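You operate a simulated robot arm through the tools that you are given. There is no shell and no other tool. Be economical: measure what you need, move in short steps, check, and stop when the job is done.

You are at the controls of a simulated robot arm. One attempt, no reset.

TASK
Check plates 1 and 2 under the lamp; soak the one showing REDO till DONE.
Fine: it soaks in the basket; the clean one goes back where it lay; switch the lamp on and leave it on.
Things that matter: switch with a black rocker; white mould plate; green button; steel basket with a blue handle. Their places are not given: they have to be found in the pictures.

It is judged by the outcome, as a careful person would: the job done as asked, and still so three seconds after it is handed in. It fails if anything else is knocked over, pushed out of place, dropped, spilled or broken.

THE ROBOT
A 7-joint arm with a two-finger parallel gripper, fixed in place. Base frame: the origin is at the foot of the arm, x ahead of it, y to its left, z up. Lengths are in cm, angles in degrees, forces in N, time in s.
Its first joint turns from -166.0 to 166.0 degrees. Payload 1.57 kg.
Tool frame: the origin (TCP) lies between the finger pads and is the grasp point; the fingertips stand 3 cm ahead of it; z points along the fingers, y is the line along which they close. The gripper opens to 11 cm. The fingers are 2.4 cm wide and 1.2 cm thick; the gripper's body (4.8 by 11.2 cm) begins 7.8 cm behind the TCP.
Orientation is that of the tool frame in the base frame, as a unit quaternion [w, x, y, z]. With the fingers straight down and closing along the base's y, the tool's x points along the base's -x, its y along +y and its z along -z.

THE INTERFACE
- The arm moves only by the tool move_arm. Its argument "deltas" is a list of rows, each an object (a shift or turn left out is 0, a gripper value left out holds the last) with "linear": the shift along the base's x, y, z in cm, a list of three; "angular": the turn, a rotation vector about the base's x, y, z in degrees, a list of three. In form: [{"linear": [x, y, z], "angular": [rx, ry, rz]}, ...]. A call has 1 to 8 rows; each row shifts and turns the commanded pose from where the row before left it. "fingers" is the opening in per cent of the stroke, from 0 (shut) to 100 (fully open), set as the call begins (left out, the last holds). Each row takes 0.2 s and may step no farther than 5 cm and 8.6 degrees from the row before; otherwise, or with a gripper value out of range, the whole call is refused. A pose out of reach is approached as far as the arm can. The call stops where the force on the tool passes 40 N (or 10 N more than at its start, if that is more) or the arm is blocked; 0.2 s more then pass. The fingers move at their own pace (about 4.5 cm/s each) and stop on an object; they squeeze with about 43 N. The grip force told is the motor's: it shows also when the fingers shut on nothing. Time passes only in rows, and 0.2 s behind the last, so rows that do not move let the fingers close. It gives the time, the measured TCP pose, the force on the tool (base axes), the opening and the grip force at its end, in the units of the frame above (readings bear some noise).
- Cameras (640 x 400 px; columns grow to the right, rows downward): "scene" is fixed at [21.95, 65.1, 144.59]; the picture's right is [-0.92, -0.38, 0.00], its down [-0.18, 0.43, -0.89] and it looks along [0.34, -0.82, -0.46] (base axes); focal length 355 px, centre (320, 200). "wrist" rides on the gripper at [-3.6, 0, -8] in the tool frame; the picture's right is [0.00, -1.00, 0.00], its down [0.97, 0.00, -0.24] and it looks along [0.24, 0.00, 0.97] (tool axes); focal length 218 px, centre (320, 200).
- capture(camera): a new picture of that camera. It takes no simulated time.
- slide_trunk(by): slides the trunk up (or, below 0, down) by that many cm; the arm rides with it, the base frame stays. It gives what a move gives, with no picture.
- locate(camera, pixels): for up to 12 pixels [column, row] of the newest picture of that camera ("zoom" is the newest enlarged one), the place [x, y, z] in the base frame of the surface seen there, good to about 0.2 cm. It takes no simulated time.
- zoom(camera, box): a new picture of the part [left, top, right, bottom] of that camera's present view, enlarged. It takes no simulated time.
- close_job(): hands the job in; it is judged then, once.

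Keep the steps short. Do not move on a guess: measure, check each grasp and each placing, and mend mistakes. In all there are 80 turns and 34 pictures (those below and enlarged ones count). Leave the gripper open and the arm clear of the work at the hand-in unless told otherwise, and finish with a single line.

The tools are called after "Call:" as a command line: name --argument value ..., lists and objects as JSON in quotes. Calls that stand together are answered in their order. move_arm: Moves the arm, as the interface text tells. Its arguments: {"type":"object","properties":{"deltas":{"type":"array","items":{"type":"object","properties":{"linear":{"type":"array","items":{"type":"number"}},"angular":{"type":"array","items":{"type":"number"}}}}},"fingers":{"type":"number"}},"required":["deltas"]} The other tools are called the same way: slide_trunk (by) slides the trunk up or down; capture (camera) takes a picture; locate (camera, pixels) gives the place of the surface under pixels of a picture; zoom (camera, box) takes an enlarged picture of a part of a camera's view; close_job () hands the job in.

At the start:

```text
clock: 0.0
position: [42.35, -23.11, 126.29]
ee_rot: [0.0, 0.0, 1.0, 0.0]
contact_force: [0.1, 0.1, 0.6]
finger_gap: 11.0
gripper_force: 0.1
trunk travel left (down, up): [-50.0, 9.0]
```

scene: 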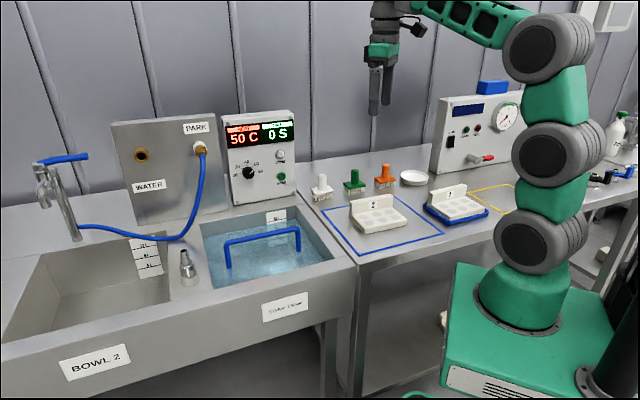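
wrist: 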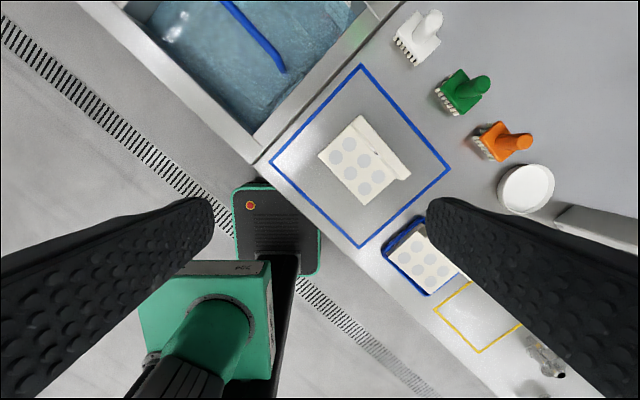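

I see a sonic tank with a basket (blue handle), a bench with plate 2 in a blue square, plate 1 in a blue tray, and a panel with a black rocker. I'll enlarge these parts to read them.

Call:
zoom --camera "scene" --box '[300, 80, 540, 260]'

Call:
zoom --camera "scene" --box '[180, 100, 360, 330]'

```text
2.22 times, centred on (420, 170) of scene
```

zoom: 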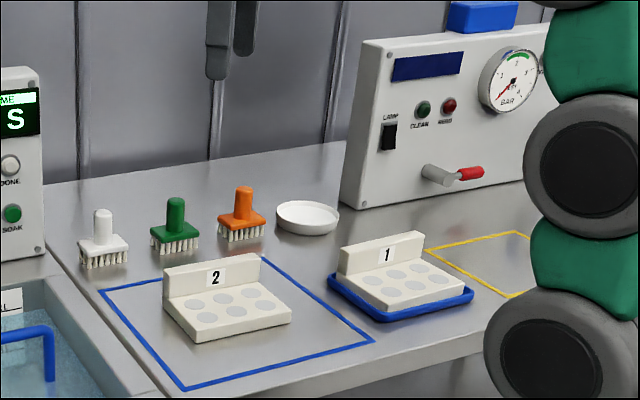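

```text
1.74 times, centred on (270, 215) of scene
```

zoom: 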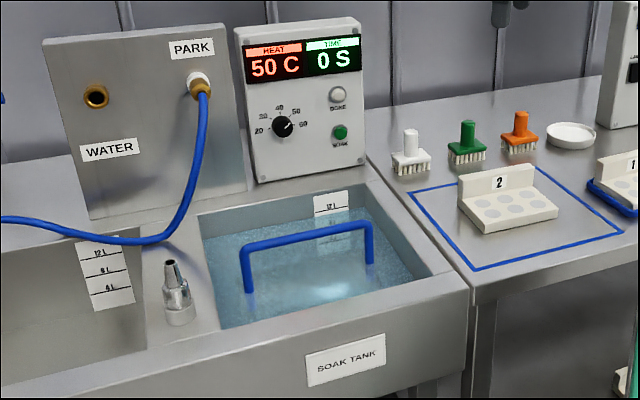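

Next I'll measure the main places from the scene: rocker, plates, yellow square, handle, green button, panel lights.

Call:
locate --camera "scene" --pixels '[[451, 138], [451, 145], [470, 193], [508, 185], [505, 213], [281, 178], [280, 154], [229, 244], [297, 231], [263, 237], [245, 275], [300, 250]]'

Call:
locate --camera "wrist" --pixels '[[360, 118], [408, 172], [364, 203], [320, 154], [385, 150], [360, 67], [450, 168], [360, 246], [273, 162], [436, 307], [478, 350], [470, 283]]'

```text
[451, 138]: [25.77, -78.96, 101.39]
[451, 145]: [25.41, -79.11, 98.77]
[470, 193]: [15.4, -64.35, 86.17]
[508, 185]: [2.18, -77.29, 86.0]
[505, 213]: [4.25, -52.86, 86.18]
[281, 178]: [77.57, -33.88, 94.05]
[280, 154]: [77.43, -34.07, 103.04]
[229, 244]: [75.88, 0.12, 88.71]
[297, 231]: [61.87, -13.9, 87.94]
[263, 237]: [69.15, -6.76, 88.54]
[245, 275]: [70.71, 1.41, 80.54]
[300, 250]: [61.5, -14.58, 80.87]
```

```text
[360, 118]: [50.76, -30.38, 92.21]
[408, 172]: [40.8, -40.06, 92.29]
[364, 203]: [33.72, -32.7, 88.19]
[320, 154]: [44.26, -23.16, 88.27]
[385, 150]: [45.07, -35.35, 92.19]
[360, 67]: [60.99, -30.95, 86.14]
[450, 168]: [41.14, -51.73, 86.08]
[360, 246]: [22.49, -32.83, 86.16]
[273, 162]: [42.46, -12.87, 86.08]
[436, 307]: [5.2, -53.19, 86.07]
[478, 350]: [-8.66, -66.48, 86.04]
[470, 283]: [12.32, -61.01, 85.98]
```

The bench measures z≈86. I'll check the arm's own geometry (shoulder height) to judge the reach, plus plate and tray details.

Call:
locate --camera "scene" --pixels '[[520, 300], [540, 240], [555, 150], [540, 45], [520, 345], [470, 370], [382, 53], [376, 110], [349, 182], [413, 178], [520, 120], [480, 160]]'

Call:
locate --camera "wrist" --pixels '[[390, 252], [426, 292], [400, 240], [413, 222], [425, 265], [525, 188], [418, 222], [462, 90], [200, 340], [275, 225], [270, 60], [530, 345]]'

```text
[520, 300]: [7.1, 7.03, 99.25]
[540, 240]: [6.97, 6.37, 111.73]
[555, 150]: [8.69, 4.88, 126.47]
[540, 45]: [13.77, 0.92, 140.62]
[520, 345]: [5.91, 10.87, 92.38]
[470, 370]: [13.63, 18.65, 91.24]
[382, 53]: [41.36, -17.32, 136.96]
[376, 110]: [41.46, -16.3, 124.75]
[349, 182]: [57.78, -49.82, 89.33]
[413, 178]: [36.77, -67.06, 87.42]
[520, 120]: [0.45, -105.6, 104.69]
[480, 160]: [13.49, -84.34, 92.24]
```

```text
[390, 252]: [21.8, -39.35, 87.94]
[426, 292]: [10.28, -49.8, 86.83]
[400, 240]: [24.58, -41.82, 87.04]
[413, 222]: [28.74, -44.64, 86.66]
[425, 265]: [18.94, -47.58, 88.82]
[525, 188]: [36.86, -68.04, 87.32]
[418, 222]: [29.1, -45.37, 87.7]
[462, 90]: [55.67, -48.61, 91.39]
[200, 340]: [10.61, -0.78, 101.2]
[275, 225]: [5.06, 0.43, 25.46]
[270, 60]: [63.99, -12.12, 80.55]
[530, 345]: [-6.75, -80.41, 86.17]
```

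The bench is turned 45° and the panels face (-0.7, +0.7). I'll yaw the gripper 45° while drifting high towards the lamp panel, fingers shut for pressing.

Call:
move_arm --deltas '[{"linear": [-2, -3, 0], "angular": [0, 0, 7.5]}, {"linear": [-2, -3, 0], "angular": [0, 0, 7.5]}, {"linear": [-2, -3, 0], "angular": [0, 0, 7.5]}, {"linear": [-2, -3, 0], "angular": [0, 0, 7.5]}, {"linear": [-2, -3, 0], "angular": [0, 0, 7.5]}, {"linear": [-2, -3, 0], "angular": [0, 0, 7.5]}]' --fingers 0

```text
clock: 1.4
position: [30.11, -41.18, 126.15]
ee_rot: [0.0, -0.383, 0.924, 0.0]
contact_force: [-1.0, 0.7, -0.1]
finger_gap: 0.0
gripper_force: 7.3
trunk travel left (down, up): [-50.0, 9.0]
```

Yaw reached as commanded. Now I tilt the tool 60° towards the lamp panel and move nearer, still above everything.

Call:
move_arm --deltas '[{"linear": [-1.2, -2, -1.5], "angular": [-5.3, -5.3, 0]}, {"linear": [-1.2, -2, -1.5], "angular": [-5.3, -5.3, 0]}, {"linear": [-1.2, -2, -1.5], "angular": [-5.3, -5.3, 0]}, {"linear": [-1.2, -2, -1.5], "angular": [-5.3, -5.3, 0]}, {"linear": [-1.2, -2, -1.5], "angular": [-5.3, -5.3, 0]}, {"linear": [-1.2, -2, -1.5], "angular": [-5.3, -5.3, 0]}, {"linear": [-1.2, -2, -1.5], "angular": [-5.3, -5.3, 0]}, {"linear": [-1.2, -2, -1.5], "angular": [-5.3, -5.3, 0]}]'

Call:
capture --camera "wrist"

```text
clock: 3.2
position: [28.5, -52.98, 137.64]
ee_rot: [0.131, -0.349, 0.87, -0.322]
contact_force: [0.2, 0.0, 0.3]
finger_gap: 0.02
gripper_force: 21.6
out of reach, approached as far as the arm can: row 3, 4, 5, 6, 7, 8
trunk travel left (down, up): [-50.0, 9.0]
```

```text
29 pictures are left
```

wrist: 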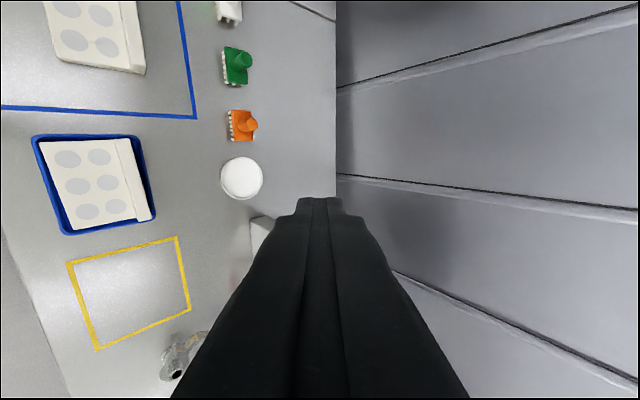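

Out of reach from this height: the shoulder is too high. I'll lower the trunk 25 cm (tool goes to z≈112, clear of the plates) and look again.

Call:
slide_trunk --by -25

Call:
capture --camera "scene"

```text
clock: 5.8
position: [28.49, -52.98, 112.72]
ee_rot: [0.131, -0.348, 0.871, -0.322]
contact_force: [0.5, 0.1, 0.5]
finger_gap: 0.01
gripper_force: 21.8
trunk travel left (down, up): [-25.0, 34.0]
```

```text
28 pictures are left
```

scene: 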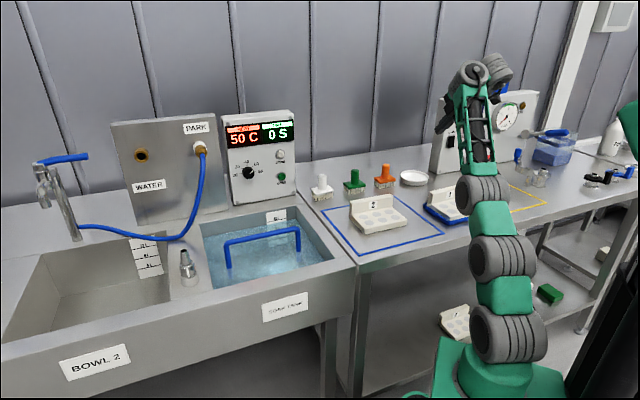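

Call:
locate --camera "scene" --pixels '[[508, 335], [500, 255], [482, 195], [470, 75], [445, 125], [497, 68], [480, 362], [523, 220]]'

```text
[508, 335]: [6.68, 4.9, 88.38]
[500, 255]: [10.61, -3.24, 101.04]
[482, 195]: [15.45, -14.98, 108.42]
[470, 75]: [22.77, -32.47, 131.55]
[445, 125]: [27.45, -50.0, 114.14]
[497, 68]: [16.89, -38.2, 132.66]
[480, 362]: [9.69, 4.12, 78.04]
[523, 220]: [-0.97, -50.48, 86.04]
```

Shoulder is now near z≈90. I'll test a small downward-tilt move to see where the commanded pose stands.

Call:
move_arm --deltas '[{"linear": [-1, -2, 0], "angular": [-3, -3, 0]}, {"linear": [-1, -2, 0], "angular": [-3, -3, 0]}]'

```text
clock: 6.4
position: [27.84, -55.33, 113.58]
ee_rot: [0.153, -0.336, 0.849, -0.377]
contact_force: [0.3, -0.4, -1.3]
finger_gap: 0.0
gripper_force: 21.1
out of reach, approached as far as the arm can: row 1, 2
trunk travel left (down, up): [-25.0, 34.0]
```

Still at the limit because the wrist stands high. I'll go lower while tilting, then outwards.

Call:
move_arm --deltas '[{"linear": [-1, 0, -3], "angular": [-4, -4, 0]}, {"linear": [-1, 0, -3], "angular": [-4, -4, 0]}, {"linear": [-1, 0, -3], "angular": [-4, -4, 0]}, {"linear": [-1, 0, -2], "angular": [-4, -4, 0]}, {"linear": [-1, -1, 0], "angular": [-4, -4, 0]}, {"linear": [-1, -2, 0], "angular": [-4, -4, 0]}, {"linear": [-1, -2, 0], "angular": [-4, -4, 0]}]'

Call:
capture --camera "wrist"

```text
clock: 8.0
position: [27.41, -53.0, 118.01]
ee_rot: [0.166, -0.317, 0.837, -0.415]
contact_force: [0.9, 0.5, 0.6]
finger_gap: 0.03
gripper_force: 21.4
out of reach, approached as far as the arm can: row 1, 2, 3, 4, 5, 6, 7
trunk travel left (down, up): [-25.0, 34.0]
```

```text
27 pictures are left
```

wrist: 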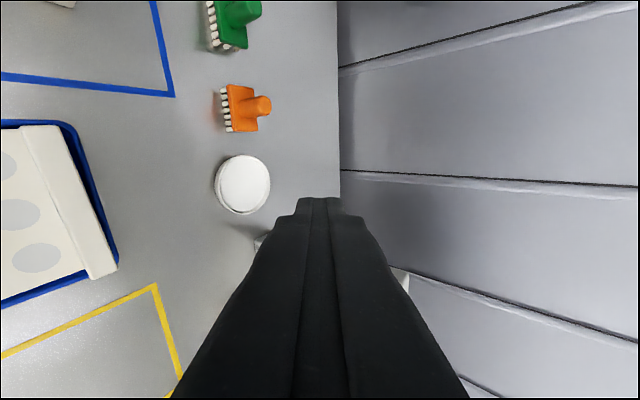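

The wrist joint seems to limit this tilt with the fingers closing in the vertical plane. I'll undo the tilt and use the other yaw (camera on top) instead.

Call:
move_arm --deltas '[{"linear": [0, 1, 1], "angular": [5.3, 5.3, 0]}, {"linear": [0, 1, 1], "angular": [5.3, 5.3, 0]}, {"linear": [0, 1, 1], "angular": [5.3, 5.3, 0]}, {"linear": [0, 1, 0], "angular": [5.3, 5.3, 0]}, {"linear": [0, 1, 0], "angular": [5.3, 5.3, 0]}, {"linear": [0, 1, 0], "angular": [5.3, 5.3, 0]}]'

```text
clock: 9.4
position: [22.59, -40.41, 114.71]
ee_rot: [0.024, -0.357, 0.928, -0.101]
contact_force: [0.3, 0.0, -0.6]
finger_gap: 0.03
gripper_force: 21.6
out of reach, approached as far as the arm can: row 2, 3, 4, 5, 6
trunk travel left (down, up): [-25.0, 34.0]
```

Reading: tilt ≈12°, radius 46, the command restarts from the actual pose each call. I remove the remaining tilt and turn the yaw back, moving a little inwards.

Call:
move_arm --deltas '[{"linear": [0, 1, -2], "angular": [4.4, 4.4, 0]}, {"linear": [0, 1, -2], "angular": [4.4, 4.4, 0]}, {"linear": [0, 0, -1], "angular": [0, 0, -8.4]}, {"angular": [0, 0, -8.4]}, {"angular": [0, 0, -8.4]}, {"angular": [0, 0, -8.4]}, {"angular": [0, 0, -8.4]}, {"angular": [0, 0, -8.4]}]'

```text
clock: 11.2
position: [22.65, -38.09, 108.01]
ee_rot: [-0.018, 0.071, 0.997, 0.008]
contact_force: [0.0, -0.3, 0.2]
finger_gap: 0.0
gripper_force: 21.5
out of reach, approached as far as the arm can: row 2
trunk travel left (down, up): [-25.0, 34.0]
```

Good, the pose is reachable. Now I yaw on to about -65°, so the tool can tip towards the rocker (direction -72°) with the camera on top.

Call:
move_arm --deltas '[{"angular": [0, 0, -8.1]}, {"angular": [0, 0, -8.1]}, {"angular": [0, 0, -8.1]}, {"angular": [0, 0, -8.1]}, {"angular": [0, 0, -8.1]}, {"angular": [0, 0, -8.1]}, {"angular": [0, 0, -8.1]}]'

```text
clock: 12.1
position: [22.47, -38.21, 108.01]
ee_rot: [-0.014, 0.286, 0.958, 0.007]
contact_force: [1.4, -4.9, -8.3]
finger_gap: 0.0
gripper_force: 21.2
trunk travel left (down, up): [-25.0, 34.0]
stopped in row 4: the force on the tool passed its limit (the readings are from after the stop); the commanded pose is now the measured one
```

The motion stopped on force at yaw ≈ -33°. I look to see what was touched.

Call:
capture --camera "scene"

Call:
capture --camera "wrist"

```text
26 pictures are left
```

scene: 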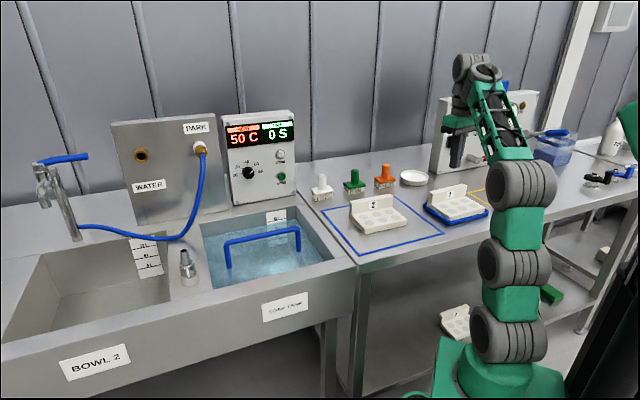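

```text
25 pictures are left
```

wrist: 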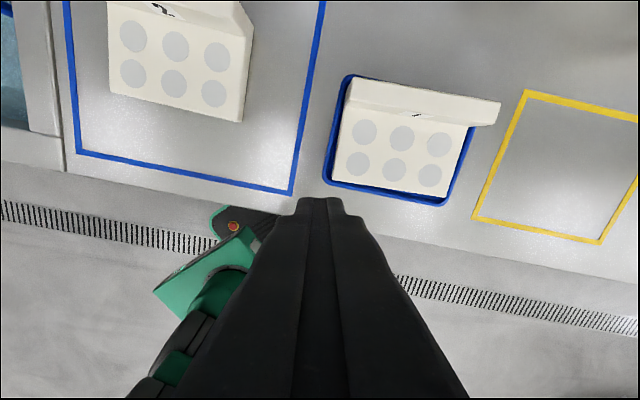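

Nothing on the bench was touched; likely the gripper body brushed the arm's own forearm. I tilt outwards towards the rocker instead, which moves the gripper away from the forearm.

Call:
move_arm --deltas '[{"linear": [0, -1, 0], "angular": [-7, -3, 0]}, {"linear": [0, -1, 0], "angular": [-7, -3, 0]}, {"linear": [0, -1, 0], "angular": [-7, -3, 0]}, {"linear": [0, -1.5, 0], "angular": [-7, -3, 0]}, {"linear": [0, -1.5, -1], "angular": [-7, -3, 0]}, {"linear": [0, -1.5, -1], "angular": [-7, -3, 0]}]'

```text
clock: 13.5
position: [22.54, -45.63, 105.95]
ee_rot: [0.237, 0.267, 0.888, -0.291]
contact_force: [-0.3, -1.0, 0.9]
finger_gap: 0.02
gripper_force: 21.6
trunk travel left (down, up): [-25.0, 34.0]
```

That worked: tool points (0.27, -0.64, -0.72). I continue tilting to nearly level and move out towards the panel.

Call:
move_arm --deltas '[{"linear": [0, -2.5, -0.5], "angular": [-6.5, -2.8, 0]}, {"linear": [0, -2.5, -0.5], "angular": [-6.5, -2.8, 0]}, {"linear": [0, -2.5, -0.5], "angular": [-6.5, -2.8, 0]}, {"linear": [0, -2.5, -0.5], "angular": [-6.5, -2.8, 0]}, {"linear": [0, -2.5, -0.5], "angular": [-6.5, -2.8, 0]}, {"linear": [0, -2.5, -0.5]}]'

Call:
capture --camera "wrist"

```text
clock: 14.9
position: [22.64, -60.63, 103.05]
ee_rot: [0.407, 0.224, 0.735, -0.494]
contact_force: [0.7, 0.6, 0.1]
finger_gap: 0.03
gripper_force: 21.4
trunk travel left (down, up): [-25.0, 34.0]
```

```text
24 pictures are left
```

wrist: 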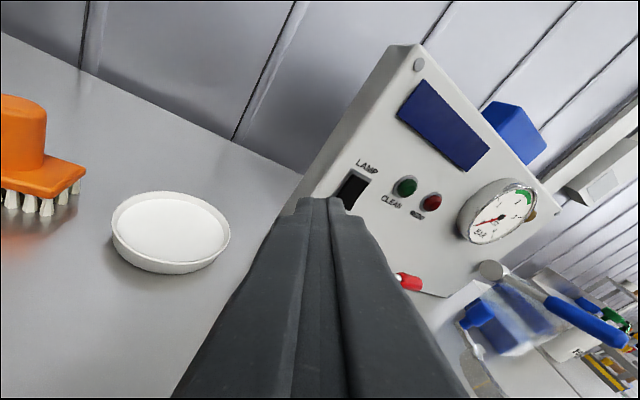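

The rocker "LAMP" is seen at (353,185), right ahead. I enlarge it to read its marks.

Call:
zoom --camera "wrist" --box '[310, 145, 470, 245]'

Call:
locate --camera "wrist" --pixels '[[346, 193], [352, 186], [359, 178], [404, 186], [390, 200], [437, 130], [410, 282]]'

```text
4.00 times, centred on (390, 195) of wrist
```

zoom: 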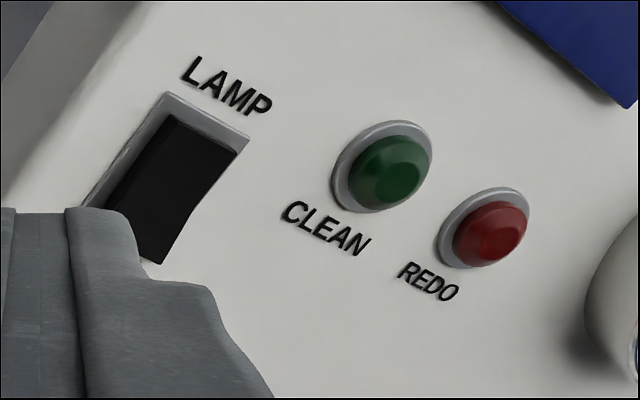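

```text
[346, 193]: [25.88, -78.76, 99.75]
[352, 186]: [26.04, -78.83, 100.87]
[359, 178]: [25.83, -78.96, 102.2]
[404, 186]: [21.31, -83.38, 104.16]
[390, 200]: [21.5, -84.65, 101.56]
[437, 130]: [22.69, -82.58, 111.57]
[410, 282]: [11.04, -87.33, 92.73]
```

The lit text reads LAMP, CLEAN, REDO. The rocker spans z≈98.5–102.5 at (25.8,-79). I level the roll by 33° and approach to about 5 cm from it.

Call:
move_arm --deltas '[{"linear": [0.25, -2.5, -0.1], "angular": [3.1, -7.5, -1.5]}, {"linear": [0.25, -2.5, -0.1], "angular": [3.1, -7.5, -1.5]}, {"linear": [0.25, -2.5, -0.1], "angular": [3.1, -7.5, -1.5]}, {"linear": [0.25, -2.5, -0.1], "angular": [3.1, -7.5, -1.5]}]'

Call:
zoom --camera "wrist" --box '[240, 110, 400, 210]'

```text
clock: 15.9
position: [23.62, -70.84, 102.7]
ee_rot: [0.53, 0.425, 0.641, -0.357]
contact_force: [-0.2, 0.1, 0.1]
finger_gap: 0.0
gripper_force: 21.4
trunk travel left (down, up): [-25.0, 34.0]
```

```text
4.00 times, centred on (320, 160) of wrist
```

zoom: 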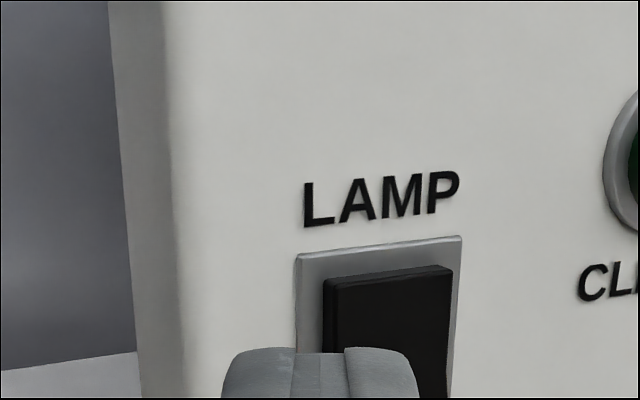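

Level now. The rocker's upper half stands proud, so pressing it should switch on. I measure the upper half.

Call:
locate --camera "zoom" --pixels '[[385, 300], [345, 300], [435, 300], [390, 340], [385, 275], [310, 300]]'

```text
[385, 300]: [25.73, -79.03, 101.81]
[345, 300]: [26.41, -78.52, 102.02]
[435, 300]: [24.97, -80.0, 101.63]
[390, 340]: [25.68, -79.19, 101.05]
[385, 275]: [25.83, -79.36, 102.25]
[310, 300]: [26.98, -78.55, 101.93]
```

I press the upper half: fast row first, then small steps; the force limit stops it.

Call:
move_arm --deltas '[{"linear": [0.2, -3, -0.3]}, {"linear": [0.1, -1.2, -0.1]}, {"linear": [0.2, -0.5, 0]}, {"linear": [0.2, -0.4, 0]}, {"linear": [0.2, -0.4, 0]}, {"linear": [0.2, -0.4, 0]}]'

Call:
capture --camera "wrist"

```text
clock: 17.3
position: [24.4, -76.15, 102.29]
ee_rot: [0.529, 0.424, 0.643, -0.356]
contact_force: [-12.3, 33.7, 0.6]
finger_gap: 0.0
gripper_force: 21.4
trunk travel left (down, up): [-25.0, 34.0]
stopped in row 6: the force on the tool passed its limit (the readings are from after the stop); the commanded pose is now the measured one
```

```text
21 pictures are left
```

wrist: 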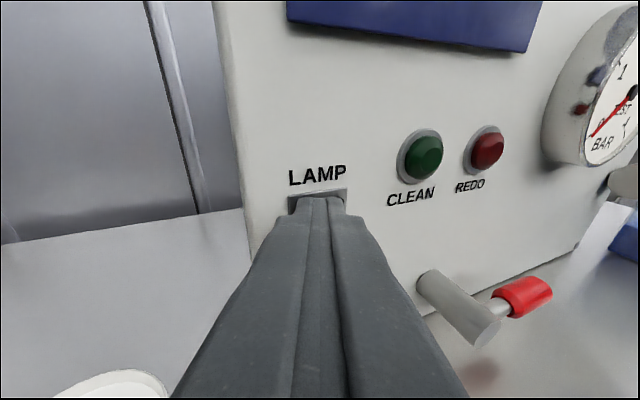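

Pressed with ~36 N. I back straight off and check the rocker and the lamp in the scene picture.

Call:
move_arm --deltas '[{"linear": [-0.5, 3, 0.3]}, {"linear": [-1, 4, 0.5]}, {"linear": [-1, 4.5, 0.5]}]'

Call:
zoom --camera "scene" --box '[380, 70, 560, 250]'

```text
clock: 18.1
position: [22.25, -64.88, 103.31]
ee_rot: [0.529, 0.424, 0.644, -0.354]
contact_force: [-0.6, 0.2, -0.7]
finger_gap: 0.02
gripper_force: 21.6
trunk travel left (down, up): [-25.0, 34.0]
```

```text
2.22 times, centred on (470, 160) of scene
```

zoom: 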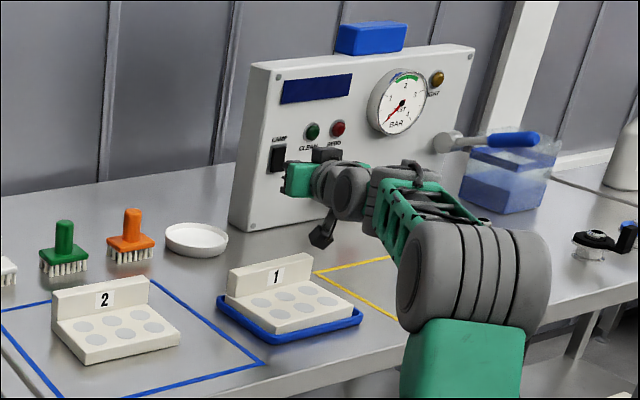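

The rocker needs a close look; I enlarge the wrist view.

Call:
zoom --camera "wrist" --box '[240, 100, 480, 250]'

```text
2.67 times, centred on (360, 175) of wrist
```

zoom: 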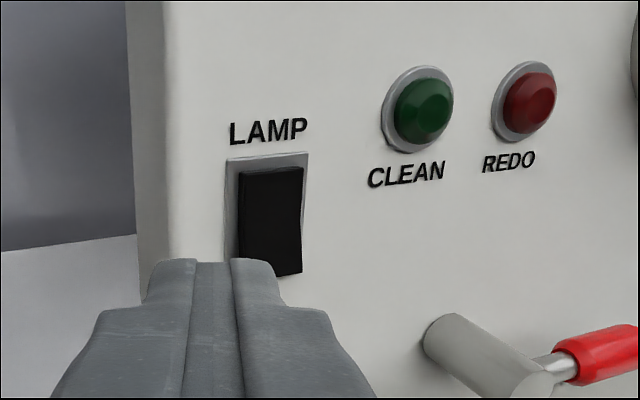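

The rocker's upper half is now in, so it is switched over. Next I retract and roll the gripper back before pointing it down again.

Call:
move_arm --deltas '[{"linear": [0, 2, 1], "angular": [-3.1, 7.45, 1.5]}, {"linear": [0, 2, 1], "angular": [-3.1, 7.45, 1.5]}, {"linear": [0, 2, 1], "angular": [-3.1, 7.45, 1.5]}, {"linear": [0, 2, 1], "angular": [-3.1, 7.45, 1.5]}, {"linear": [0, 2, 1], "angular": [-3.1, 7.45, 1.5]}, {"linear": [0, 2, 1], "angular": [-3.1, 7.45, 1.5]}, {"linear": [0, 2, 1], "angular": [-3.1, 7.45, 1.5]}, {"linear": [0, 2, 1], "angular": [-3.1, 7.45, 1.5]}]' --fingers 50

Call:
slide_trunk --by 25

Call:
move_arm --deltas '[{"linear": [0, 0, -2], "angular": [7.8, 3.2, 0]}, {"linear": [0, 0, -2], "angular": [7.8, 3.2, 0]}, {"linear": [0, 0, -2], "angular": [7.8, 3.2, 0]}, {"linear": [0, 0, -3], "angular": [7.8, 3.2, 0]}, {"linear": [0, 0, -3], "angular": [7.8, 3.2, 0]}, {"linear": [0, 0, -3], "angular": [7.8, 3.2, 0]}, {"linear": [0, 0, -3], "angular": [7.8, 3.2, 0]}, {"linear": [0, 0, -3], "angular": [7.8, 3.2, 0]}]'

```text
clock: 19.9
position: [22.01, -48.93, 111.11]
ee_rot: [0.248, 0.01, 0.771, -0.587]
contact_force: [0.7, -0.6, -0.2]
finger_gap: 5.52
gripper_force: 0.0
trunk travel left (down, up): [-25.0, 34.0]
```

```text
clock: 22.4
position: [22.11, -48.94, 136.27]
ee_rot: [0.249, 0.009, 0.771, -0.586]
contact_force: [0.4, 0.8, -0.6]
finger_gap: 5.52
gripper_force: 0.0
trunk travel left (down, up): [-50.0, 9.0]
```

```text
clock: 24.2
position: [22.1, -48.84, 115.17]
ee_rot: [0.039, 0.011, 0.995, -0.094]
contact_force: [0.6, 0.3, 0.4]
finger_gap: 5.49
gripper_force: 0.1
trunk travel left (down, up): [-50.0, 9.0]
```

Reachable with the trunk up. I remove the last 12° of tilt, yaw +45° so the fingers close front-to-back, and look down at plate 1.

Call:
move_arm --deltas '[{"angular": [5.4, 2.2, 0]}, {"angular": [5.4, 2.2, 0]}, {"angular": [0, 0, 7.8]}, {"angular": [0, 0, 7.8]}, {"angular": [0, 0, 7.8]}, {"angular": [0, 0, 7.8]}, {"angular": [0, 0, 7.8]}, {"angular": [0, 0, 7.2]}]'

Call:
capture --camera "wrist"

```text
clock: 26.0
position: [22.17, -48.97, 115.17]
ee_rot: [0.001, -0.382, 0.924, 0.0]
contact_force: [-0.5, -0.4, -0.4]
finger_gap: 5.49
gripper_force: 0.1
trunk travel left (down, up): [-50.0, 9.0]
```

```text
18 pictures are left
```

wrist: 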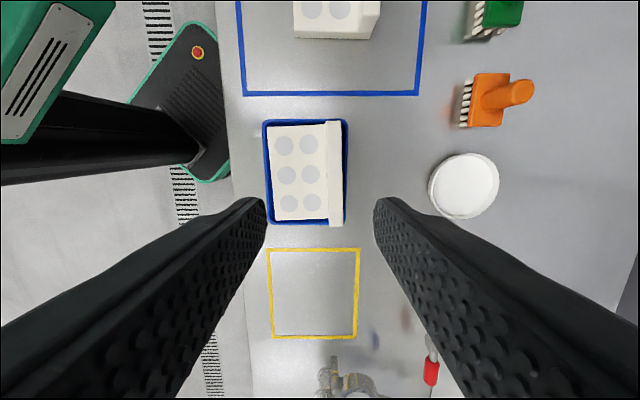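

Clear view. I measure plate 1's wall, block and tray, and the yellow square.

Call:
locate --camera "wrist" --pixels '[[332, 124], [338, 175], [334, 224], [329, 224], [341, 224], [340, 124], [272, 128], [276, 217], [270, 251], [358, 250], [355, 337], [274, 337]]'

Call:
locate --camera "wrist" --pixels '[[327, 124], [327, 175], [342, 175], [329, 175], [300, 157], [346, 124], [346, 215], [266, 124], [270, 222], [335, 126]]'

```text
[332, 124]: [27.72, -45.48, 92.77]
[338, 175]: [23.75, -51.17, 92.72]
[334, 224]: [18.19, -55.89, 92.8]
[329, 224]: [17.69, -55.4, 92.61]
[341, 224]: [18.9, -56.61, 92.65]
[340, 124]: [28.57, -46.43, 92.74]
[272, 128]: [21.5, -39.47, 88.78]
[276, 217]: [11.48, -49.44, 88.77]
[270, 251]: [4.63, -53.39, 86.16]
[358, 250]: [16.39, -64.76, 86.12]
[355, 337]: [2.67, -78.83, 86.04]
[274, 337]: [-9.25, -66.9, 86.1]
```

```text
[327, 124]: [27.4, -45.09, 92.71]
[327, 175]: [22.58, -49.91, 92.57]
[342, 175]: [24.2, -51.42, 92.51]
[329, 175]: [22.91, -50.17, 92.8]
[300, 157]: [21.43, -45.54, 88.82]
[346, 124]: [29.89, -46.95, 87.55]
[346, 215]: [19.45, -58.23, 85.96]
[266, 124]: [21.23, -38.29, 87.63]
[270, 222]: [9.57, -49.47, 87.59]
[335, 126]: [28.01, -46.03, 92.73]
```

Plate 1's wall centre is (23.3,-50.7), top z=92.7, about 2 cm thick. The yellow square's centre is near (3.6,-66). Before gripping I test with the empty hand whether I can reach the square pointing down.

Call:
move_arm --deltas '[{"linear": [-2, -2.5, -3]}, {"linear": [-2, -2.5, -3]}, {"linear": [-2, -2.5, -3]}, {"linear": [-2, -2.5, -3]}, {"linear": [-2, -2.5, -3]}, {"linear": [-2, -2.5, -2]}, {"linear": [-2, -2.5, -1]}]'

```text
clock: 27.6
position: [8.09, -66.61, 97.19]
ee_rot: [0.002, -0.381, 0.925, 0.0]
contact_force: [-0.5, 0.2, 0.8]
finger_gap: 5.49
gripper_force: 0.1
trunk travel left (down, up): [-50.0, 9.0]
```

Reached (8.1,-66.6,97.2) fully, so upright handling works. Now back to above plate 1's wall, yaw +2° to match it.

Call:
move_arm --deltas '[{"linear": [3, 3, 3]}, {"linear": [3, 3, 1]}, {"linear": [3, 3.3, 0]}, {"linear": [3, 3.3, 0]}, {"linear": [3.2, 3.3, -2], "angular": [0, 0, 2]}]'

Call:
capture --camera "wrist"

```text
refused: row 1 steps farther than a row can; nothing moved
```

```text
17 pictures are left
```

wrist: 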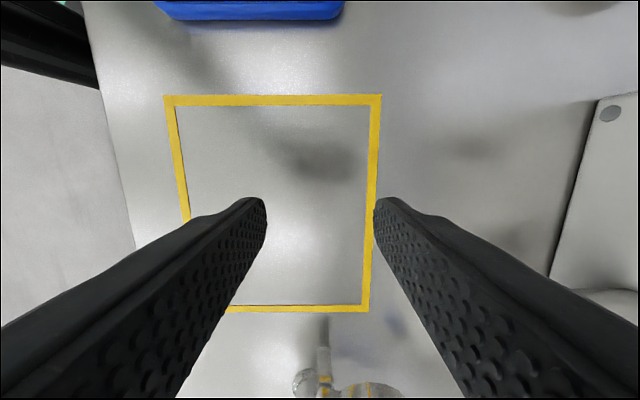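

Step was too long; I split it into smaller rows.

Call:
move_arm --deltas '[{"linear": [2.5, 2.6, 2]}, {"linear": [2.5, 2.6, 1]}, {"linear": [2.5, 2.6, 0]}, {"linear": [2.5, 2.7, 0]}, {"linear": [2.6, 2.7, 0], "angular": [0, 0, 1]}, {"linear": [2.6, 2.7, -1.5], "angular": [0, 0, 1]}]'

Call:
zoom --camera "wrist" --box '[160, 60, 480, 260]'

```text
clock: 29.0
position: [23.34, -50.72, 98.95]
ee_rot: [0.001, -0.396, 0.918, 0.004]
contact_force: [0.7, 0.6, -0.2]
finger_gap: 5.49
gripper_force: 0.0
out of reach, approached as far as the arm can: row 6
trunk travel left (down, up): [-50.0, 9.0]
```

```text
2.00 times, centred on (320, 160) of wrist
```

zoom: 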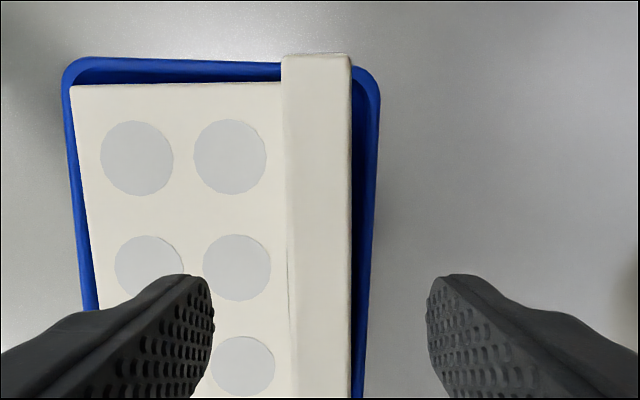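

The wall is aligned between the fingers. I descend to z≈92.3 (tips just over the block) with the fingers at 5.5 cm.

Call:
move_arm --deltas '[{"linear": [0, 0, -2.2]}, {"linear": [0, 0, -2.2]}, {"linear": [0, 0, -2.2]}]'

```text
clock: 29.8
position: [24.46, -53.76, 96.69]
ee_rot: [0.001, -0.396, 0.918, 0.004]
contact_force: [-0.2, 0.4, -1.0]
finger_gap: 5.5
gripper_force: 0.1
out of reach, approached as far as the arm can: row 1, 2, 3
trunk travel left (down, up): [-50.0, 9.0]
```

The arm drifted outwards: from this trunk height it cannot fold so near and so low. I go back above and will use the trunk slide itself for the descent.

Call:
move_arm --deltas '[{"linear": [0, 0, 2.3]}, {"linear": [-1.1, 3.0, 0.5]}]'

```text
clock: 30.4
position: [23.33, -50.85, 99.43]
ee_rot: [0.001, -0.396, 0.918, 0.0]
contact_force: [0.2, -0.5, -0.9]
finger_gap: 5.49
gripper_force: 0.1
trunk travel left (down, up): [-50.0, 9.0]
```

Back in place at (23.3,-50.9,99.4). I slide the trunk down 7.1 cm, then read.

Call:
slide_trunk --by -7.1

Call:
move_arm --deltas '[{}, {}, {}, {}, {}]' --fingers 0

```text
clock: 31.5
position: [23.33, -50.77, 92.34]
ee_rot: [0.0, -0.396, 0.918, 0.001]
contact_force: [-0.3, 0.1, 0.3]
finger_gap: 5.49
gripper_force: 0.0
trunk travel left (down, up): [-42.9, 16.1]
```

```text
clock: 32.7
position: [23.33, -50.81, 92.36]
ee_rot: [0.002, -0.396, 0.918, 0.001]
contact_force: [0.5, -1.4, 0.2]
finger_gap: 2.17
gripper_force: 34.9
trunk travel left (down, up): [-42.9, 16.1]
```

Gripped: gap 2.17 cm, 35 N. I lift with the trunk by 9 cm and check.

Call:
slide_trunk --by 9

Call:
capture --camera "scene"

```text
clock: 34.0
position: [23.29, -50.86, 101.28]
ee_rot: [0.0, -0.396, 0.918, 0.0]
contact_force: [-0.6, 0.6, -2.7]
finger_gap: 2.19
gripper_force: 34.8
trunk travel left (down, up): [-51.9, 7.1]
```

```text
15 pictures are left
```

scene: 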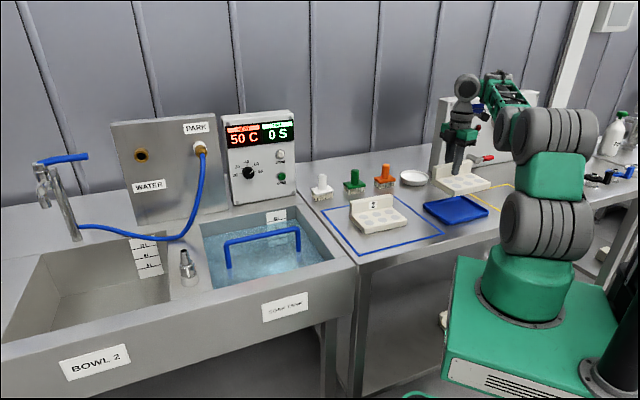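

Plate 1 hangs level and the tray stayed. I carry it to the yellow square at this height.

Call:
move_arm --deltas '[{"linear": [-2.4, -2.6, 0]}, {"linear": [-2.4, -2.6, 0]}, {"linear": [-2.4, -2.6, 0]}, {"linear": [-2.4, -2.6, 0]}, {"linear": [-2.4, -2.6, 0], "angular": [0, 0, -0.8]}, {"linear": [-2.4, -2.5, 0], "angular": [0, 0, -0.8]}, {"linear": [-2.3, -2.5, -1]}, {"linear": [0, 0, -3]}]'

```text
clock: 35.8
position: [6.56, -67.3, 96.97]
ee_rot: [0.001, -0.384, 0.923, 0.001]
contact_force: [-0.7, -0.8, -3.7]
finger_gap: 2.19
gripper_force: 34.5
out of reach, approached as far as the arm can: row 7
trunk travel left (down, up): [-51.9, 7.1]
```

Now (6.6,-67.3,97). I shift 1.3 cm further and lower to just over the bench.

Call:
move_arm --deltas '[{"linear": [0, -0.6, -1.8]}, {"linear": [0, -0.7, -1.6]}, {"linear": [0, 0, -1.0]}, {"linear": [0, 0, -0.4]}, {"linear": [0, 0, -0.3]}]'

```text
clock: 37.0
position: [6.64, -68.39, 92.01]
ee_rot: [0.001, -0.384, 0.924, 0.001]
contact_force: [0.5, -0.5, -4.0]
finger_gap: 2.22
gripper_force: 34.1
trunk travel left (down, up): [-51.9, 7.1]
```

Still carrying (-4 N). I lower in small steps until it bears on the bench.

Call:
move_arm --deltas '[{"linear": [0, 0, -0.1]}, {"linear": [0, 0, -0.1]}, {"linear": [0, 0, -0.1]}]'

Call:
zoom --camera "scene" --box '[400, 70, 560, 240]'

```text
clock: 37.8
position: [6.55, -68.46, 91.82]
ee_rot: [0.001, -0.384, 0.923, -0.001]
contact_force: [-0.4, -0.7, 7.2]
finger_gap: 2.2
gripper_force: 34.8
trunk travel left (down, up): [-51.9, 7.1]
```

```text
2.35 times, centred on (480, 155) of scene
```

zoom: 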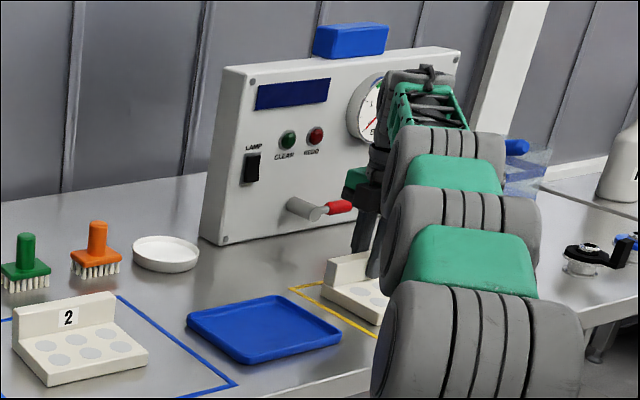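

The plate bears on the bench (+7 N), no indicator yet. I let go and wait a second, keeping still.

Call:
move_arm --deltas '[{}, {}, {}, {"linear": [0, 0, 2]}, {"linear": [0, 0, 3]}, {}, {}]' --fingers 50

Call:
zoom --camera "scene" --box '[400, 70, 560, 240]'

```text
clock: 39.4
position: [6.51, -68.18, 96.76]
ee_rot: [0.0, -0.383, 0.924, -0.001]
contact_force: [-1.2, 1.2, 0.1]
finger_gap: 5.49
gripper_force: 0.0
trunk travel left (down, up): [-51.9, 7.1]
```

```text
2.35 times, centred on (480, 155) of scene
```

zoom: 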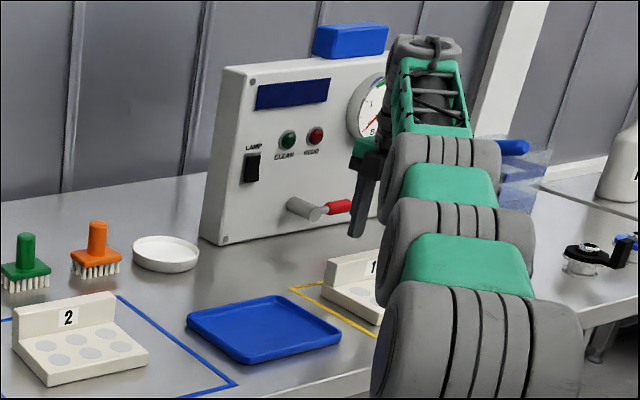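

No indicator yet; the hand may still be in the way. I withdraw the arm and look at everything again.

Call:
move_arm --deltas '[{"linear": [1, 1, 4]}, {"linear": [2, 2, 4]}, {"linear": [2.5, 2.5, 3]}, {"linear": [2.5, 2.5, 3]}, {"linear": [3, 3, 1]}, {"linear": [3, 3, 0]}, {}, {}]'

Call:
zoom --camera "scene" --box '[420, 90, 532, 160]'

Call:
capture --camera "wrist"

```text
clock: 41.2
position: [20.53, -54.41, 111.79]
ee_rot: [0.001, -0.384, 0.924, 0.0]
contact_force: [-0.3, 0.4, 0.6]
finger_gap: 5.5
gripper_force: 0.0
trunk travel left (down, up): [-51.9, 7.1]
```

```text
5.71 times, centred on (476, 125) of scene
```

zoom: 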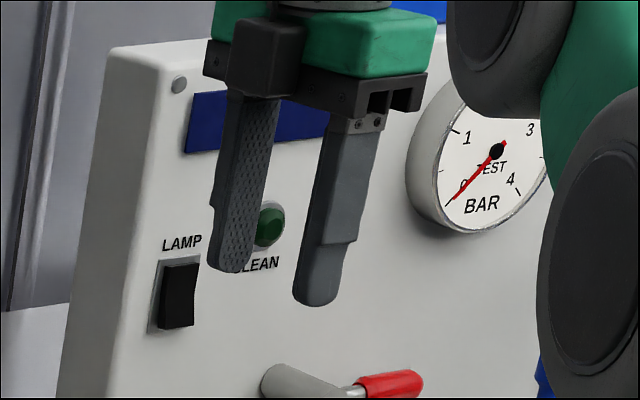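

```text
11 pictures are left
```

wrist: 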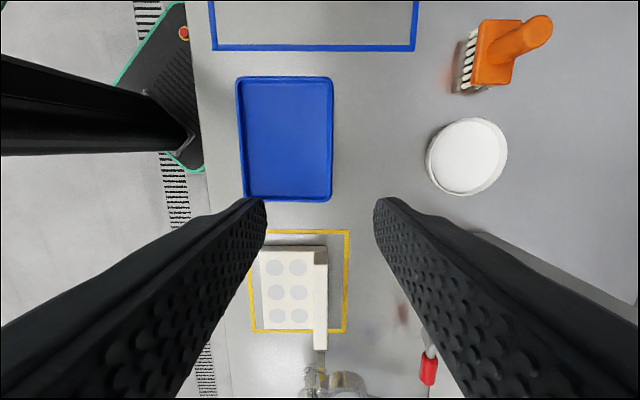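

In this view a finger hides the REDO light at about (315,205). I move the hand aside towards plate 2 and look again.

Call:
move_arm --deltas '[{"linear": [2.5, 2.5, 0]}, {"linear": [2.5, 2.5, 0]}, {"linear": [2.5, 2.5, 0]}, {"linear": [2.5, 2.5, 0]}, {"linear": [2, 2, 0]}]'

Call:
zoom --camera "scene" --box '[400, 80, 560, 220]'

```text
clock: 42.4
position: [32.6, -42.27, 111.75]
ee_rot: [0.0, -0.383, 0.924, 0.0]
contact_force: [-0.5, -0.5, 0.3]
finger_gap: 5.51
gripper_force: 0.1
trunk travel left (down, up): [-51.9, 7.1]
```

```text
2.86 times, centred on (480, 150) of scene
```

zoom: 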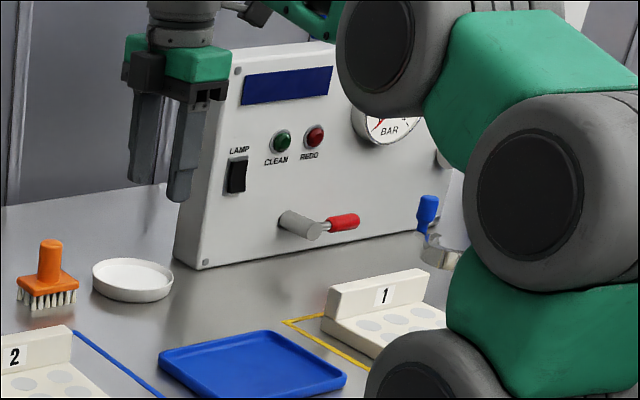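

Both lights are dark and plate 1 lies in the square. The lamp may not be truly on, so I return to look closely at the rocker and indicators. First yaw back while moving off.

Call:
move_arm --deltas '[{"linear": [-1.7, -1.1, 0.5], "angular": [0, 0, -7.6]}, {"linear": [-1.7, -1.1, 0.5], "angular": [0, 0, -7.6]}, {"linear": [-1.7, -1.1, 0.5], "angular": [0, 0, -7.6]}, {"linear": [-1.7, -1.1, 0.5], "angular": [0, 0, -7.6]}, {"linear": [-1.7, -1.1, 0.5], "angular": [0, 0, -7.6]}, {"linear": [-1.7, -1.1, 0.5], "angular": [0, 0, -7.6]}]' --fingers 0

Call:
move_arm --deltas '[{"linear": [0, 0, 2.5], "angular": [-7.8, -3.2, 0]}, {"linear": [0, 0, 2.5], "angular": [-7.8, -3.2, 0]}, {"linear": [0, 0, 2.5], "angular": [-7.8, -3.2, 0]}, {"linear": [0, 0, 2.5], "angular": [-7.8, -3.2, 0]}, {"linear": [0, 0, 2.5], "angular": [-7.8, -3.2, 0]}, {"linear": [0, 0, 2.5], "angular": [-7.8, -3.2, 0]}, {"linear": [0, 0, 2.5], "angular": [-7.8, -3.2, 0]}, {"linear": [0, 0, 2.5], "angular": [-7.8, -3.2, 0]}]'

Call:
slide_trunk --by -25

```text
clock: 43.8
position: [22.2, -49.09, 114.78]
ee_rot: [0.001, 0.005, 1.0, 0.0]
contact_force: [0.3, 0.4, 0.2]
finger_gap: 0.0
gripper_force: 20.6
trunk travel left (down, up): [-51.9, 7.1]
```

```text
clock: 45.6
position: [22.16, -50.1, 135.49]
ee_rot: [0.2, 0.022, 0.835, -0.512]
contact_force: [0.5, 0.8, -0.5]
finger_gap: 0.0
gripper_force: 21.3
out of reach, approached as far as the arm can: row 3, 4
trunk travel left (down, up): [-51.9, 7.1]
```

```text
clock: 48.2
position: [22.1, -49.84, 111.01]
ee_rot: [0.202, 0.022, 0.833, -0.515]
contact_force: [0.1, -0.1, 0.4]
finger_gap: 0.0
gripper_force: 21.3
trunk travel left (down, up): [-26.9, 32.1]
```

Reached as planned. I roll to level and approach to about 10 cm from the panel, then look.

Call:
move_arm --deltas '[{"linear": [0, -1.9, -0.9], "angular": [1.5, -7.6, -2.4]}, {"linear": [0, -1.9, -0.9], "angular": [1.5, -7.6, -2.4]}, {"linear": [0, -1.9, -0.9], "angular": [1.5, -7.6, -2.4]}, {"linear": [0, -1.9, -0.9], "angular": [1.5, -7.6, -2.4]}, {"linear": [0, -1.9, -0.9], "angular": [1.5, -7.6, -2.4]}, {"linear": [0, -1.9, -0.9], "angular": [1.5, -7.6, -2.4]}, {"linear": [0, -1.9, -0.9], "angular": [1.5, -7.6, -2.4]}, {"linear": [0, -1.9, -0.9], "angular": [1.5, -7.6, -2.4]}]'

Call:
capture --camera "wrist"

```text
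clock: 50.0
position: [24.2, -64.24, 104.26]
ee_rot: [0.517, 0.415, 0.644, -0.383]
contact_force: [0.9, 0.1, 0.3]
finger_gap: 0.0
gripper_force: 20.9
trunk travel left (down, up): [-26.9, 32.1]
```

```text
9 pictures are left
```

wrist: 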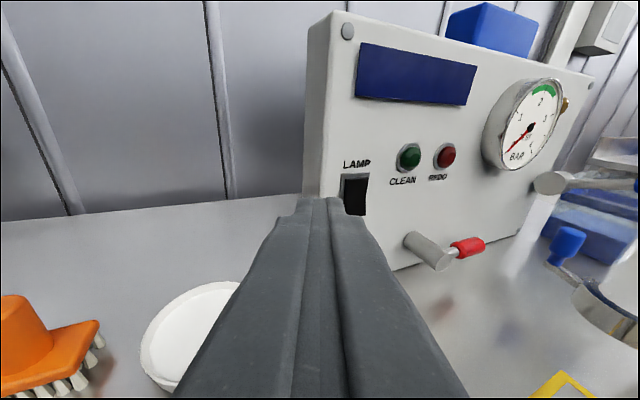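

The blue lamp window is still dark. I measure the rocker's upper and lower depth against the panel.

Call:
locate --camera "wrist" --pixels '[[355, 181], [355, 185], [356, 190], [356, 195], [356, 200], [357, 205], [357, 210], [375, 195], [362, 183], [362, 208]]'

```text
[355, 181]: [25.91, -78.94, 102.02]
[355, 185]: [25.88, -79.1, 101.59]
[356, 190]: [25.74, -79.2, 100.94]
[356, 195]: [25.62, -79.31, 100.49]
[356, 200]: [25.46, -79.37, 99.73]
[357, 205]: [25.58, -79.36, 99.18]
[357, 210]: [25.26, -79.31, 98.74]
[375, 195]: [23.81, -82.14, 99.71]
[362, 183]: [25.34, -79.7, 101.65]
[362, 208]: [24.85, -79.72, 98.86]
```

Depths: the lower half stands about 0.3 cm further out, and it was so before my press too; so the upper half was already in. I press the lower half (z≈99.2).

Call:
move_arm --deltas '[{"linear": [-0.05, -3, -1.4]}, {"linear": [-0.05, -3, -1.4]}, {"linear": [-0.05, -3, -1.2]}, {"linear": [0, -2, -0.5]}, {"linear": [0, -0.6, 0]}, {"linear": [0.15, -0.5, 0]}, {"linear": [0.2, -0.4, 0]}, {"linear": [0.2, -0.4, 0]}]'

```text
clock: 51.4
position: [23.98, -75.86, 99.56]
ee_rot: [0.516, 0.414, 0.645, -0.382]
contact_force: [-11.9, 37.1, 0.7]
finger_gap: 0.04
gripper_force: 21.0
trunk travel left (down, up): [-26.9, 32.1]
stopped in row 7: the force on the tool passed its limit (the readings are from after the stop); the commanded pose is now the measured one
```

Stopped at 39 N. I look at the panel.

Call:
move_arm --deltas '[{"linear": [-0.5, 3, 0.5]}, {"linear": [-1, 4, 1]}]'

Call:
capture --camera "wrist"

```text
clock: 52.0
position: [22.76, -69.2, 100.82]
ee_rot: [0.515, 0.414, 0.646, -0.381]
contact_force: [0.5, -0.2, -0.6]
finger_gap: 0.0
gripper_force: 21.3
trunk travel left (down, up): [-26.9, 32.1]
```

```text
8 pictures are left
```

wrist: 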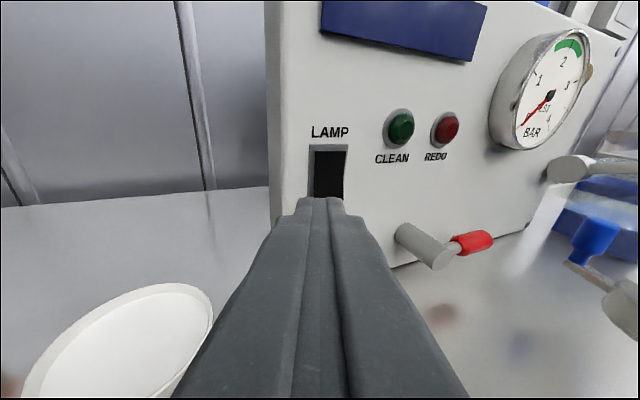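

I measure the rocker's depths again.

Call:
locate --camera "wrist" --pixels '[[330, 155], [330, 162], [330, 170], [330, 178], [330, 185], [330, 192], [340, 155], [340, 170], [341, 190], [320, 155], [320, 185], [343, 194]]'

```text
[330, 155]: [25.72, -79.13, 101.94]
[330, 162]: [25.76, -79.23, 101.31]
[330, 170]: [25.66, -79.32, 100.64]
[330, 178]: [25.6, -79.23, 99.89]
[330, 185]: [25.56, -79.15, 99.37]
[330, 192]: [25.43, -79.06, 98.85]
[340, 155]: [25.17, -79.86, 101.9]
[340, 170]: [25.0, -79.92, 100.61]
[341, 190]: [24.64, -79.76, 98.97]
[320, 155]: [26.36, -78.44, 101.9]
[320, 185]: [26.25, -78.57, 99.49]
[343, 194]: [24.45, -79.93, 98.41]
```

The lower half is still out: with the tool only 10° down, the tip's upper edge met the rocker near its pivot. I tip the tool 20° more downwards so the tip's upper edge bears at z≈98.9, and press again.

Call:
move_arm --deltas '[{"linear": [0, -1, -0.5], "angular": [6.2, 2.5, 0]}, {"linear": [0, -1, -0.5], "angular": [6.2, 2.5, 0]}, {"linear": [0, -1, -0.5], "angular": [6.2, 2.5, 0]}, {"linear": [0.2, -2.5, -0.2]}, {"linear": [0.1, -0.8, 0]}, {"linear": [0.3, -0.4, 0]}, {"linear": [0.3, -0.4, 0]}, {"linear": [0.3, -0.4, 0]}]'

```text
clock: 53.8
position: [23.65, -76.49, 99.09]
ee_rot: [0.397, 0.467, 0.732, -0.297]
contact_force: [-9.7, 21.5, -2.5]
finger_gap: 0.0
gripper_force: 20.9
trunk travel left (down, up): [-26.9, 32.1]
```

In contact with 24 N; I press on a little.

Call:
move_arm --deltas '[{"linear": [0.2, -0.3, 0]}, {"linear": [0.2, -0.3, 0]}, {"linear": [0.2, -0.3, 0]}, {"linear": [0.2, -0.3, 0]}]'

Call:
locate --camera "wrist" --pixels '[[330, 155]]'

```text
clock: 54.2
position: [23.61, -76.66, 99.16]
ee_rot: [0.396, 0.468, 0.733, -0.296]
contact_force: [-10.4, 28.7, 1.8]
finger_gap: 0.02
gripper_force: 21.1
trunk travel left (down, up): [-26.9, 32.1]
stopped in row 1: the force on the tool passed its limit (the readings are from after the stop); the commanded pose is now the measured one
```

```text
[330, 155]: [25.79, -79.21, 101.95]
```

I back off and take an enlarged look at rocker and lights.

Call:
move_arm --deltas '[{"linear": [-0.6, 3, 0.8]}, {"linear": [-0.7, 3, 1]}, {"linear": [0, 2, 1], "angular": [-5, -2, 0]}]'

Call:
zoom --camera "wrist" --box '[240, 40, 500, 210]'

```text
clock: 55.0
position: [22.52, -68.84, 101.74]
ee_rot: [0.428, 0.456, 0.712, -0.32]
contact_force: [0.0, -0.8, -0.3]
finger_gap: 0.01
gripper_force: 21.8
trunk travel left (down, up): [-26.9, 32.1]
```

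```text
2.35 times, centred on (370, 125) of wrist
```

zoom: 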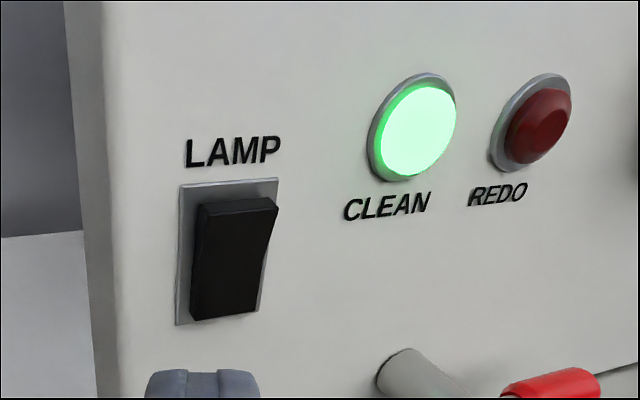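

The lamp is on now and plate 1 shows CLEAN. Plate 1 goes back to the tray, then plate 2 gets checked. I retract, roll back, raise the trunk and point down, as before.

Call:
move_arm --deltas '[{"linear": [0, 2.4, 1.1], "angular": [-2.6, 6.95, 3.5]}, {"linear": [0, 2.4, 1.1], "angular": [-2.6, 6.95, 3.5]}, {"linear": [0, 2.4, 1.1], "angular": [-2.6, 6.95, 3.5]}, {"linear": [0, 2.4, 1.1], "angular": [-2.6, 6.95, 3.5]}, {"linear": [0, 2.4, 1.1], "angular": [-2.6, 6.95, 3.5]}, {"linear": [0, 2.4, 1.1], "angular": [-2.6, 6.95, 3.5]}, {"linear": [0, 2.4, 1.1], "angular": [-2.6, 6.95, 3.5]}, {"linear": [0, 2.4, 1.1], "angular": [-2.6, 6.95, 3.5]}]' --fingers 50

Call:
slide_trunk --by 26.9

Call:
move_arm --deltas '[{"linear": [0, 0, -2], "angular": [7.5, 3, 0]}, {"linear": [0, 0, -2], "angular": [7.5, 3, 0]}, {"linear": [0, 0, -3], "angular": [7.5, 3, 0]}, {"linear": [0, 0, -3], "angular": [7.5, 3, 0]}, {"linear": [0, 0, -3], "angular": [7.5, 3, 0]}, {"linear": [0, 0, -3], "angular": [7.5, 3, 0]}, {"linear": [0, 0, -3], "angular": [7.5, 3, 0]}, {"linear": [0, 0, -3], "angular": [7.5, 3, 0]}]'

```text
clock: 56.8
position: [22.59, -49.46, 110.55]
ee_rot: [0.184, -0.003, 0.846, -0.501]
contact_force: [0.6, 0.0, -0.2]
finger_gap: 5.48
gripper_force: 0.1
trunk travel left (down, up): [-26.9, 32.1]
```

```text
clock: 59.5
position: [22.54, -49.63, 137.46]
ee_rot: [0.185, -0.002, 0.846, -0.5]
contact_force: [0.0, -0.1, -1.0]
finger_gap: 5.51
gripper_force: 0.0
trunk travel left (down, up): [-53.8, 5.2]
```

```text
clock: 61.4
position: [22.73, -49.74, 115.37]
ee_rot: [-0.011, -0.01, 1.0, -0.002]
contact_force: [0.1, 0.9, 0.3]
finger_gap: 5.5
gripper_force: 0.1
trunk travel left (down, up): [-53.8, 5.2]
```

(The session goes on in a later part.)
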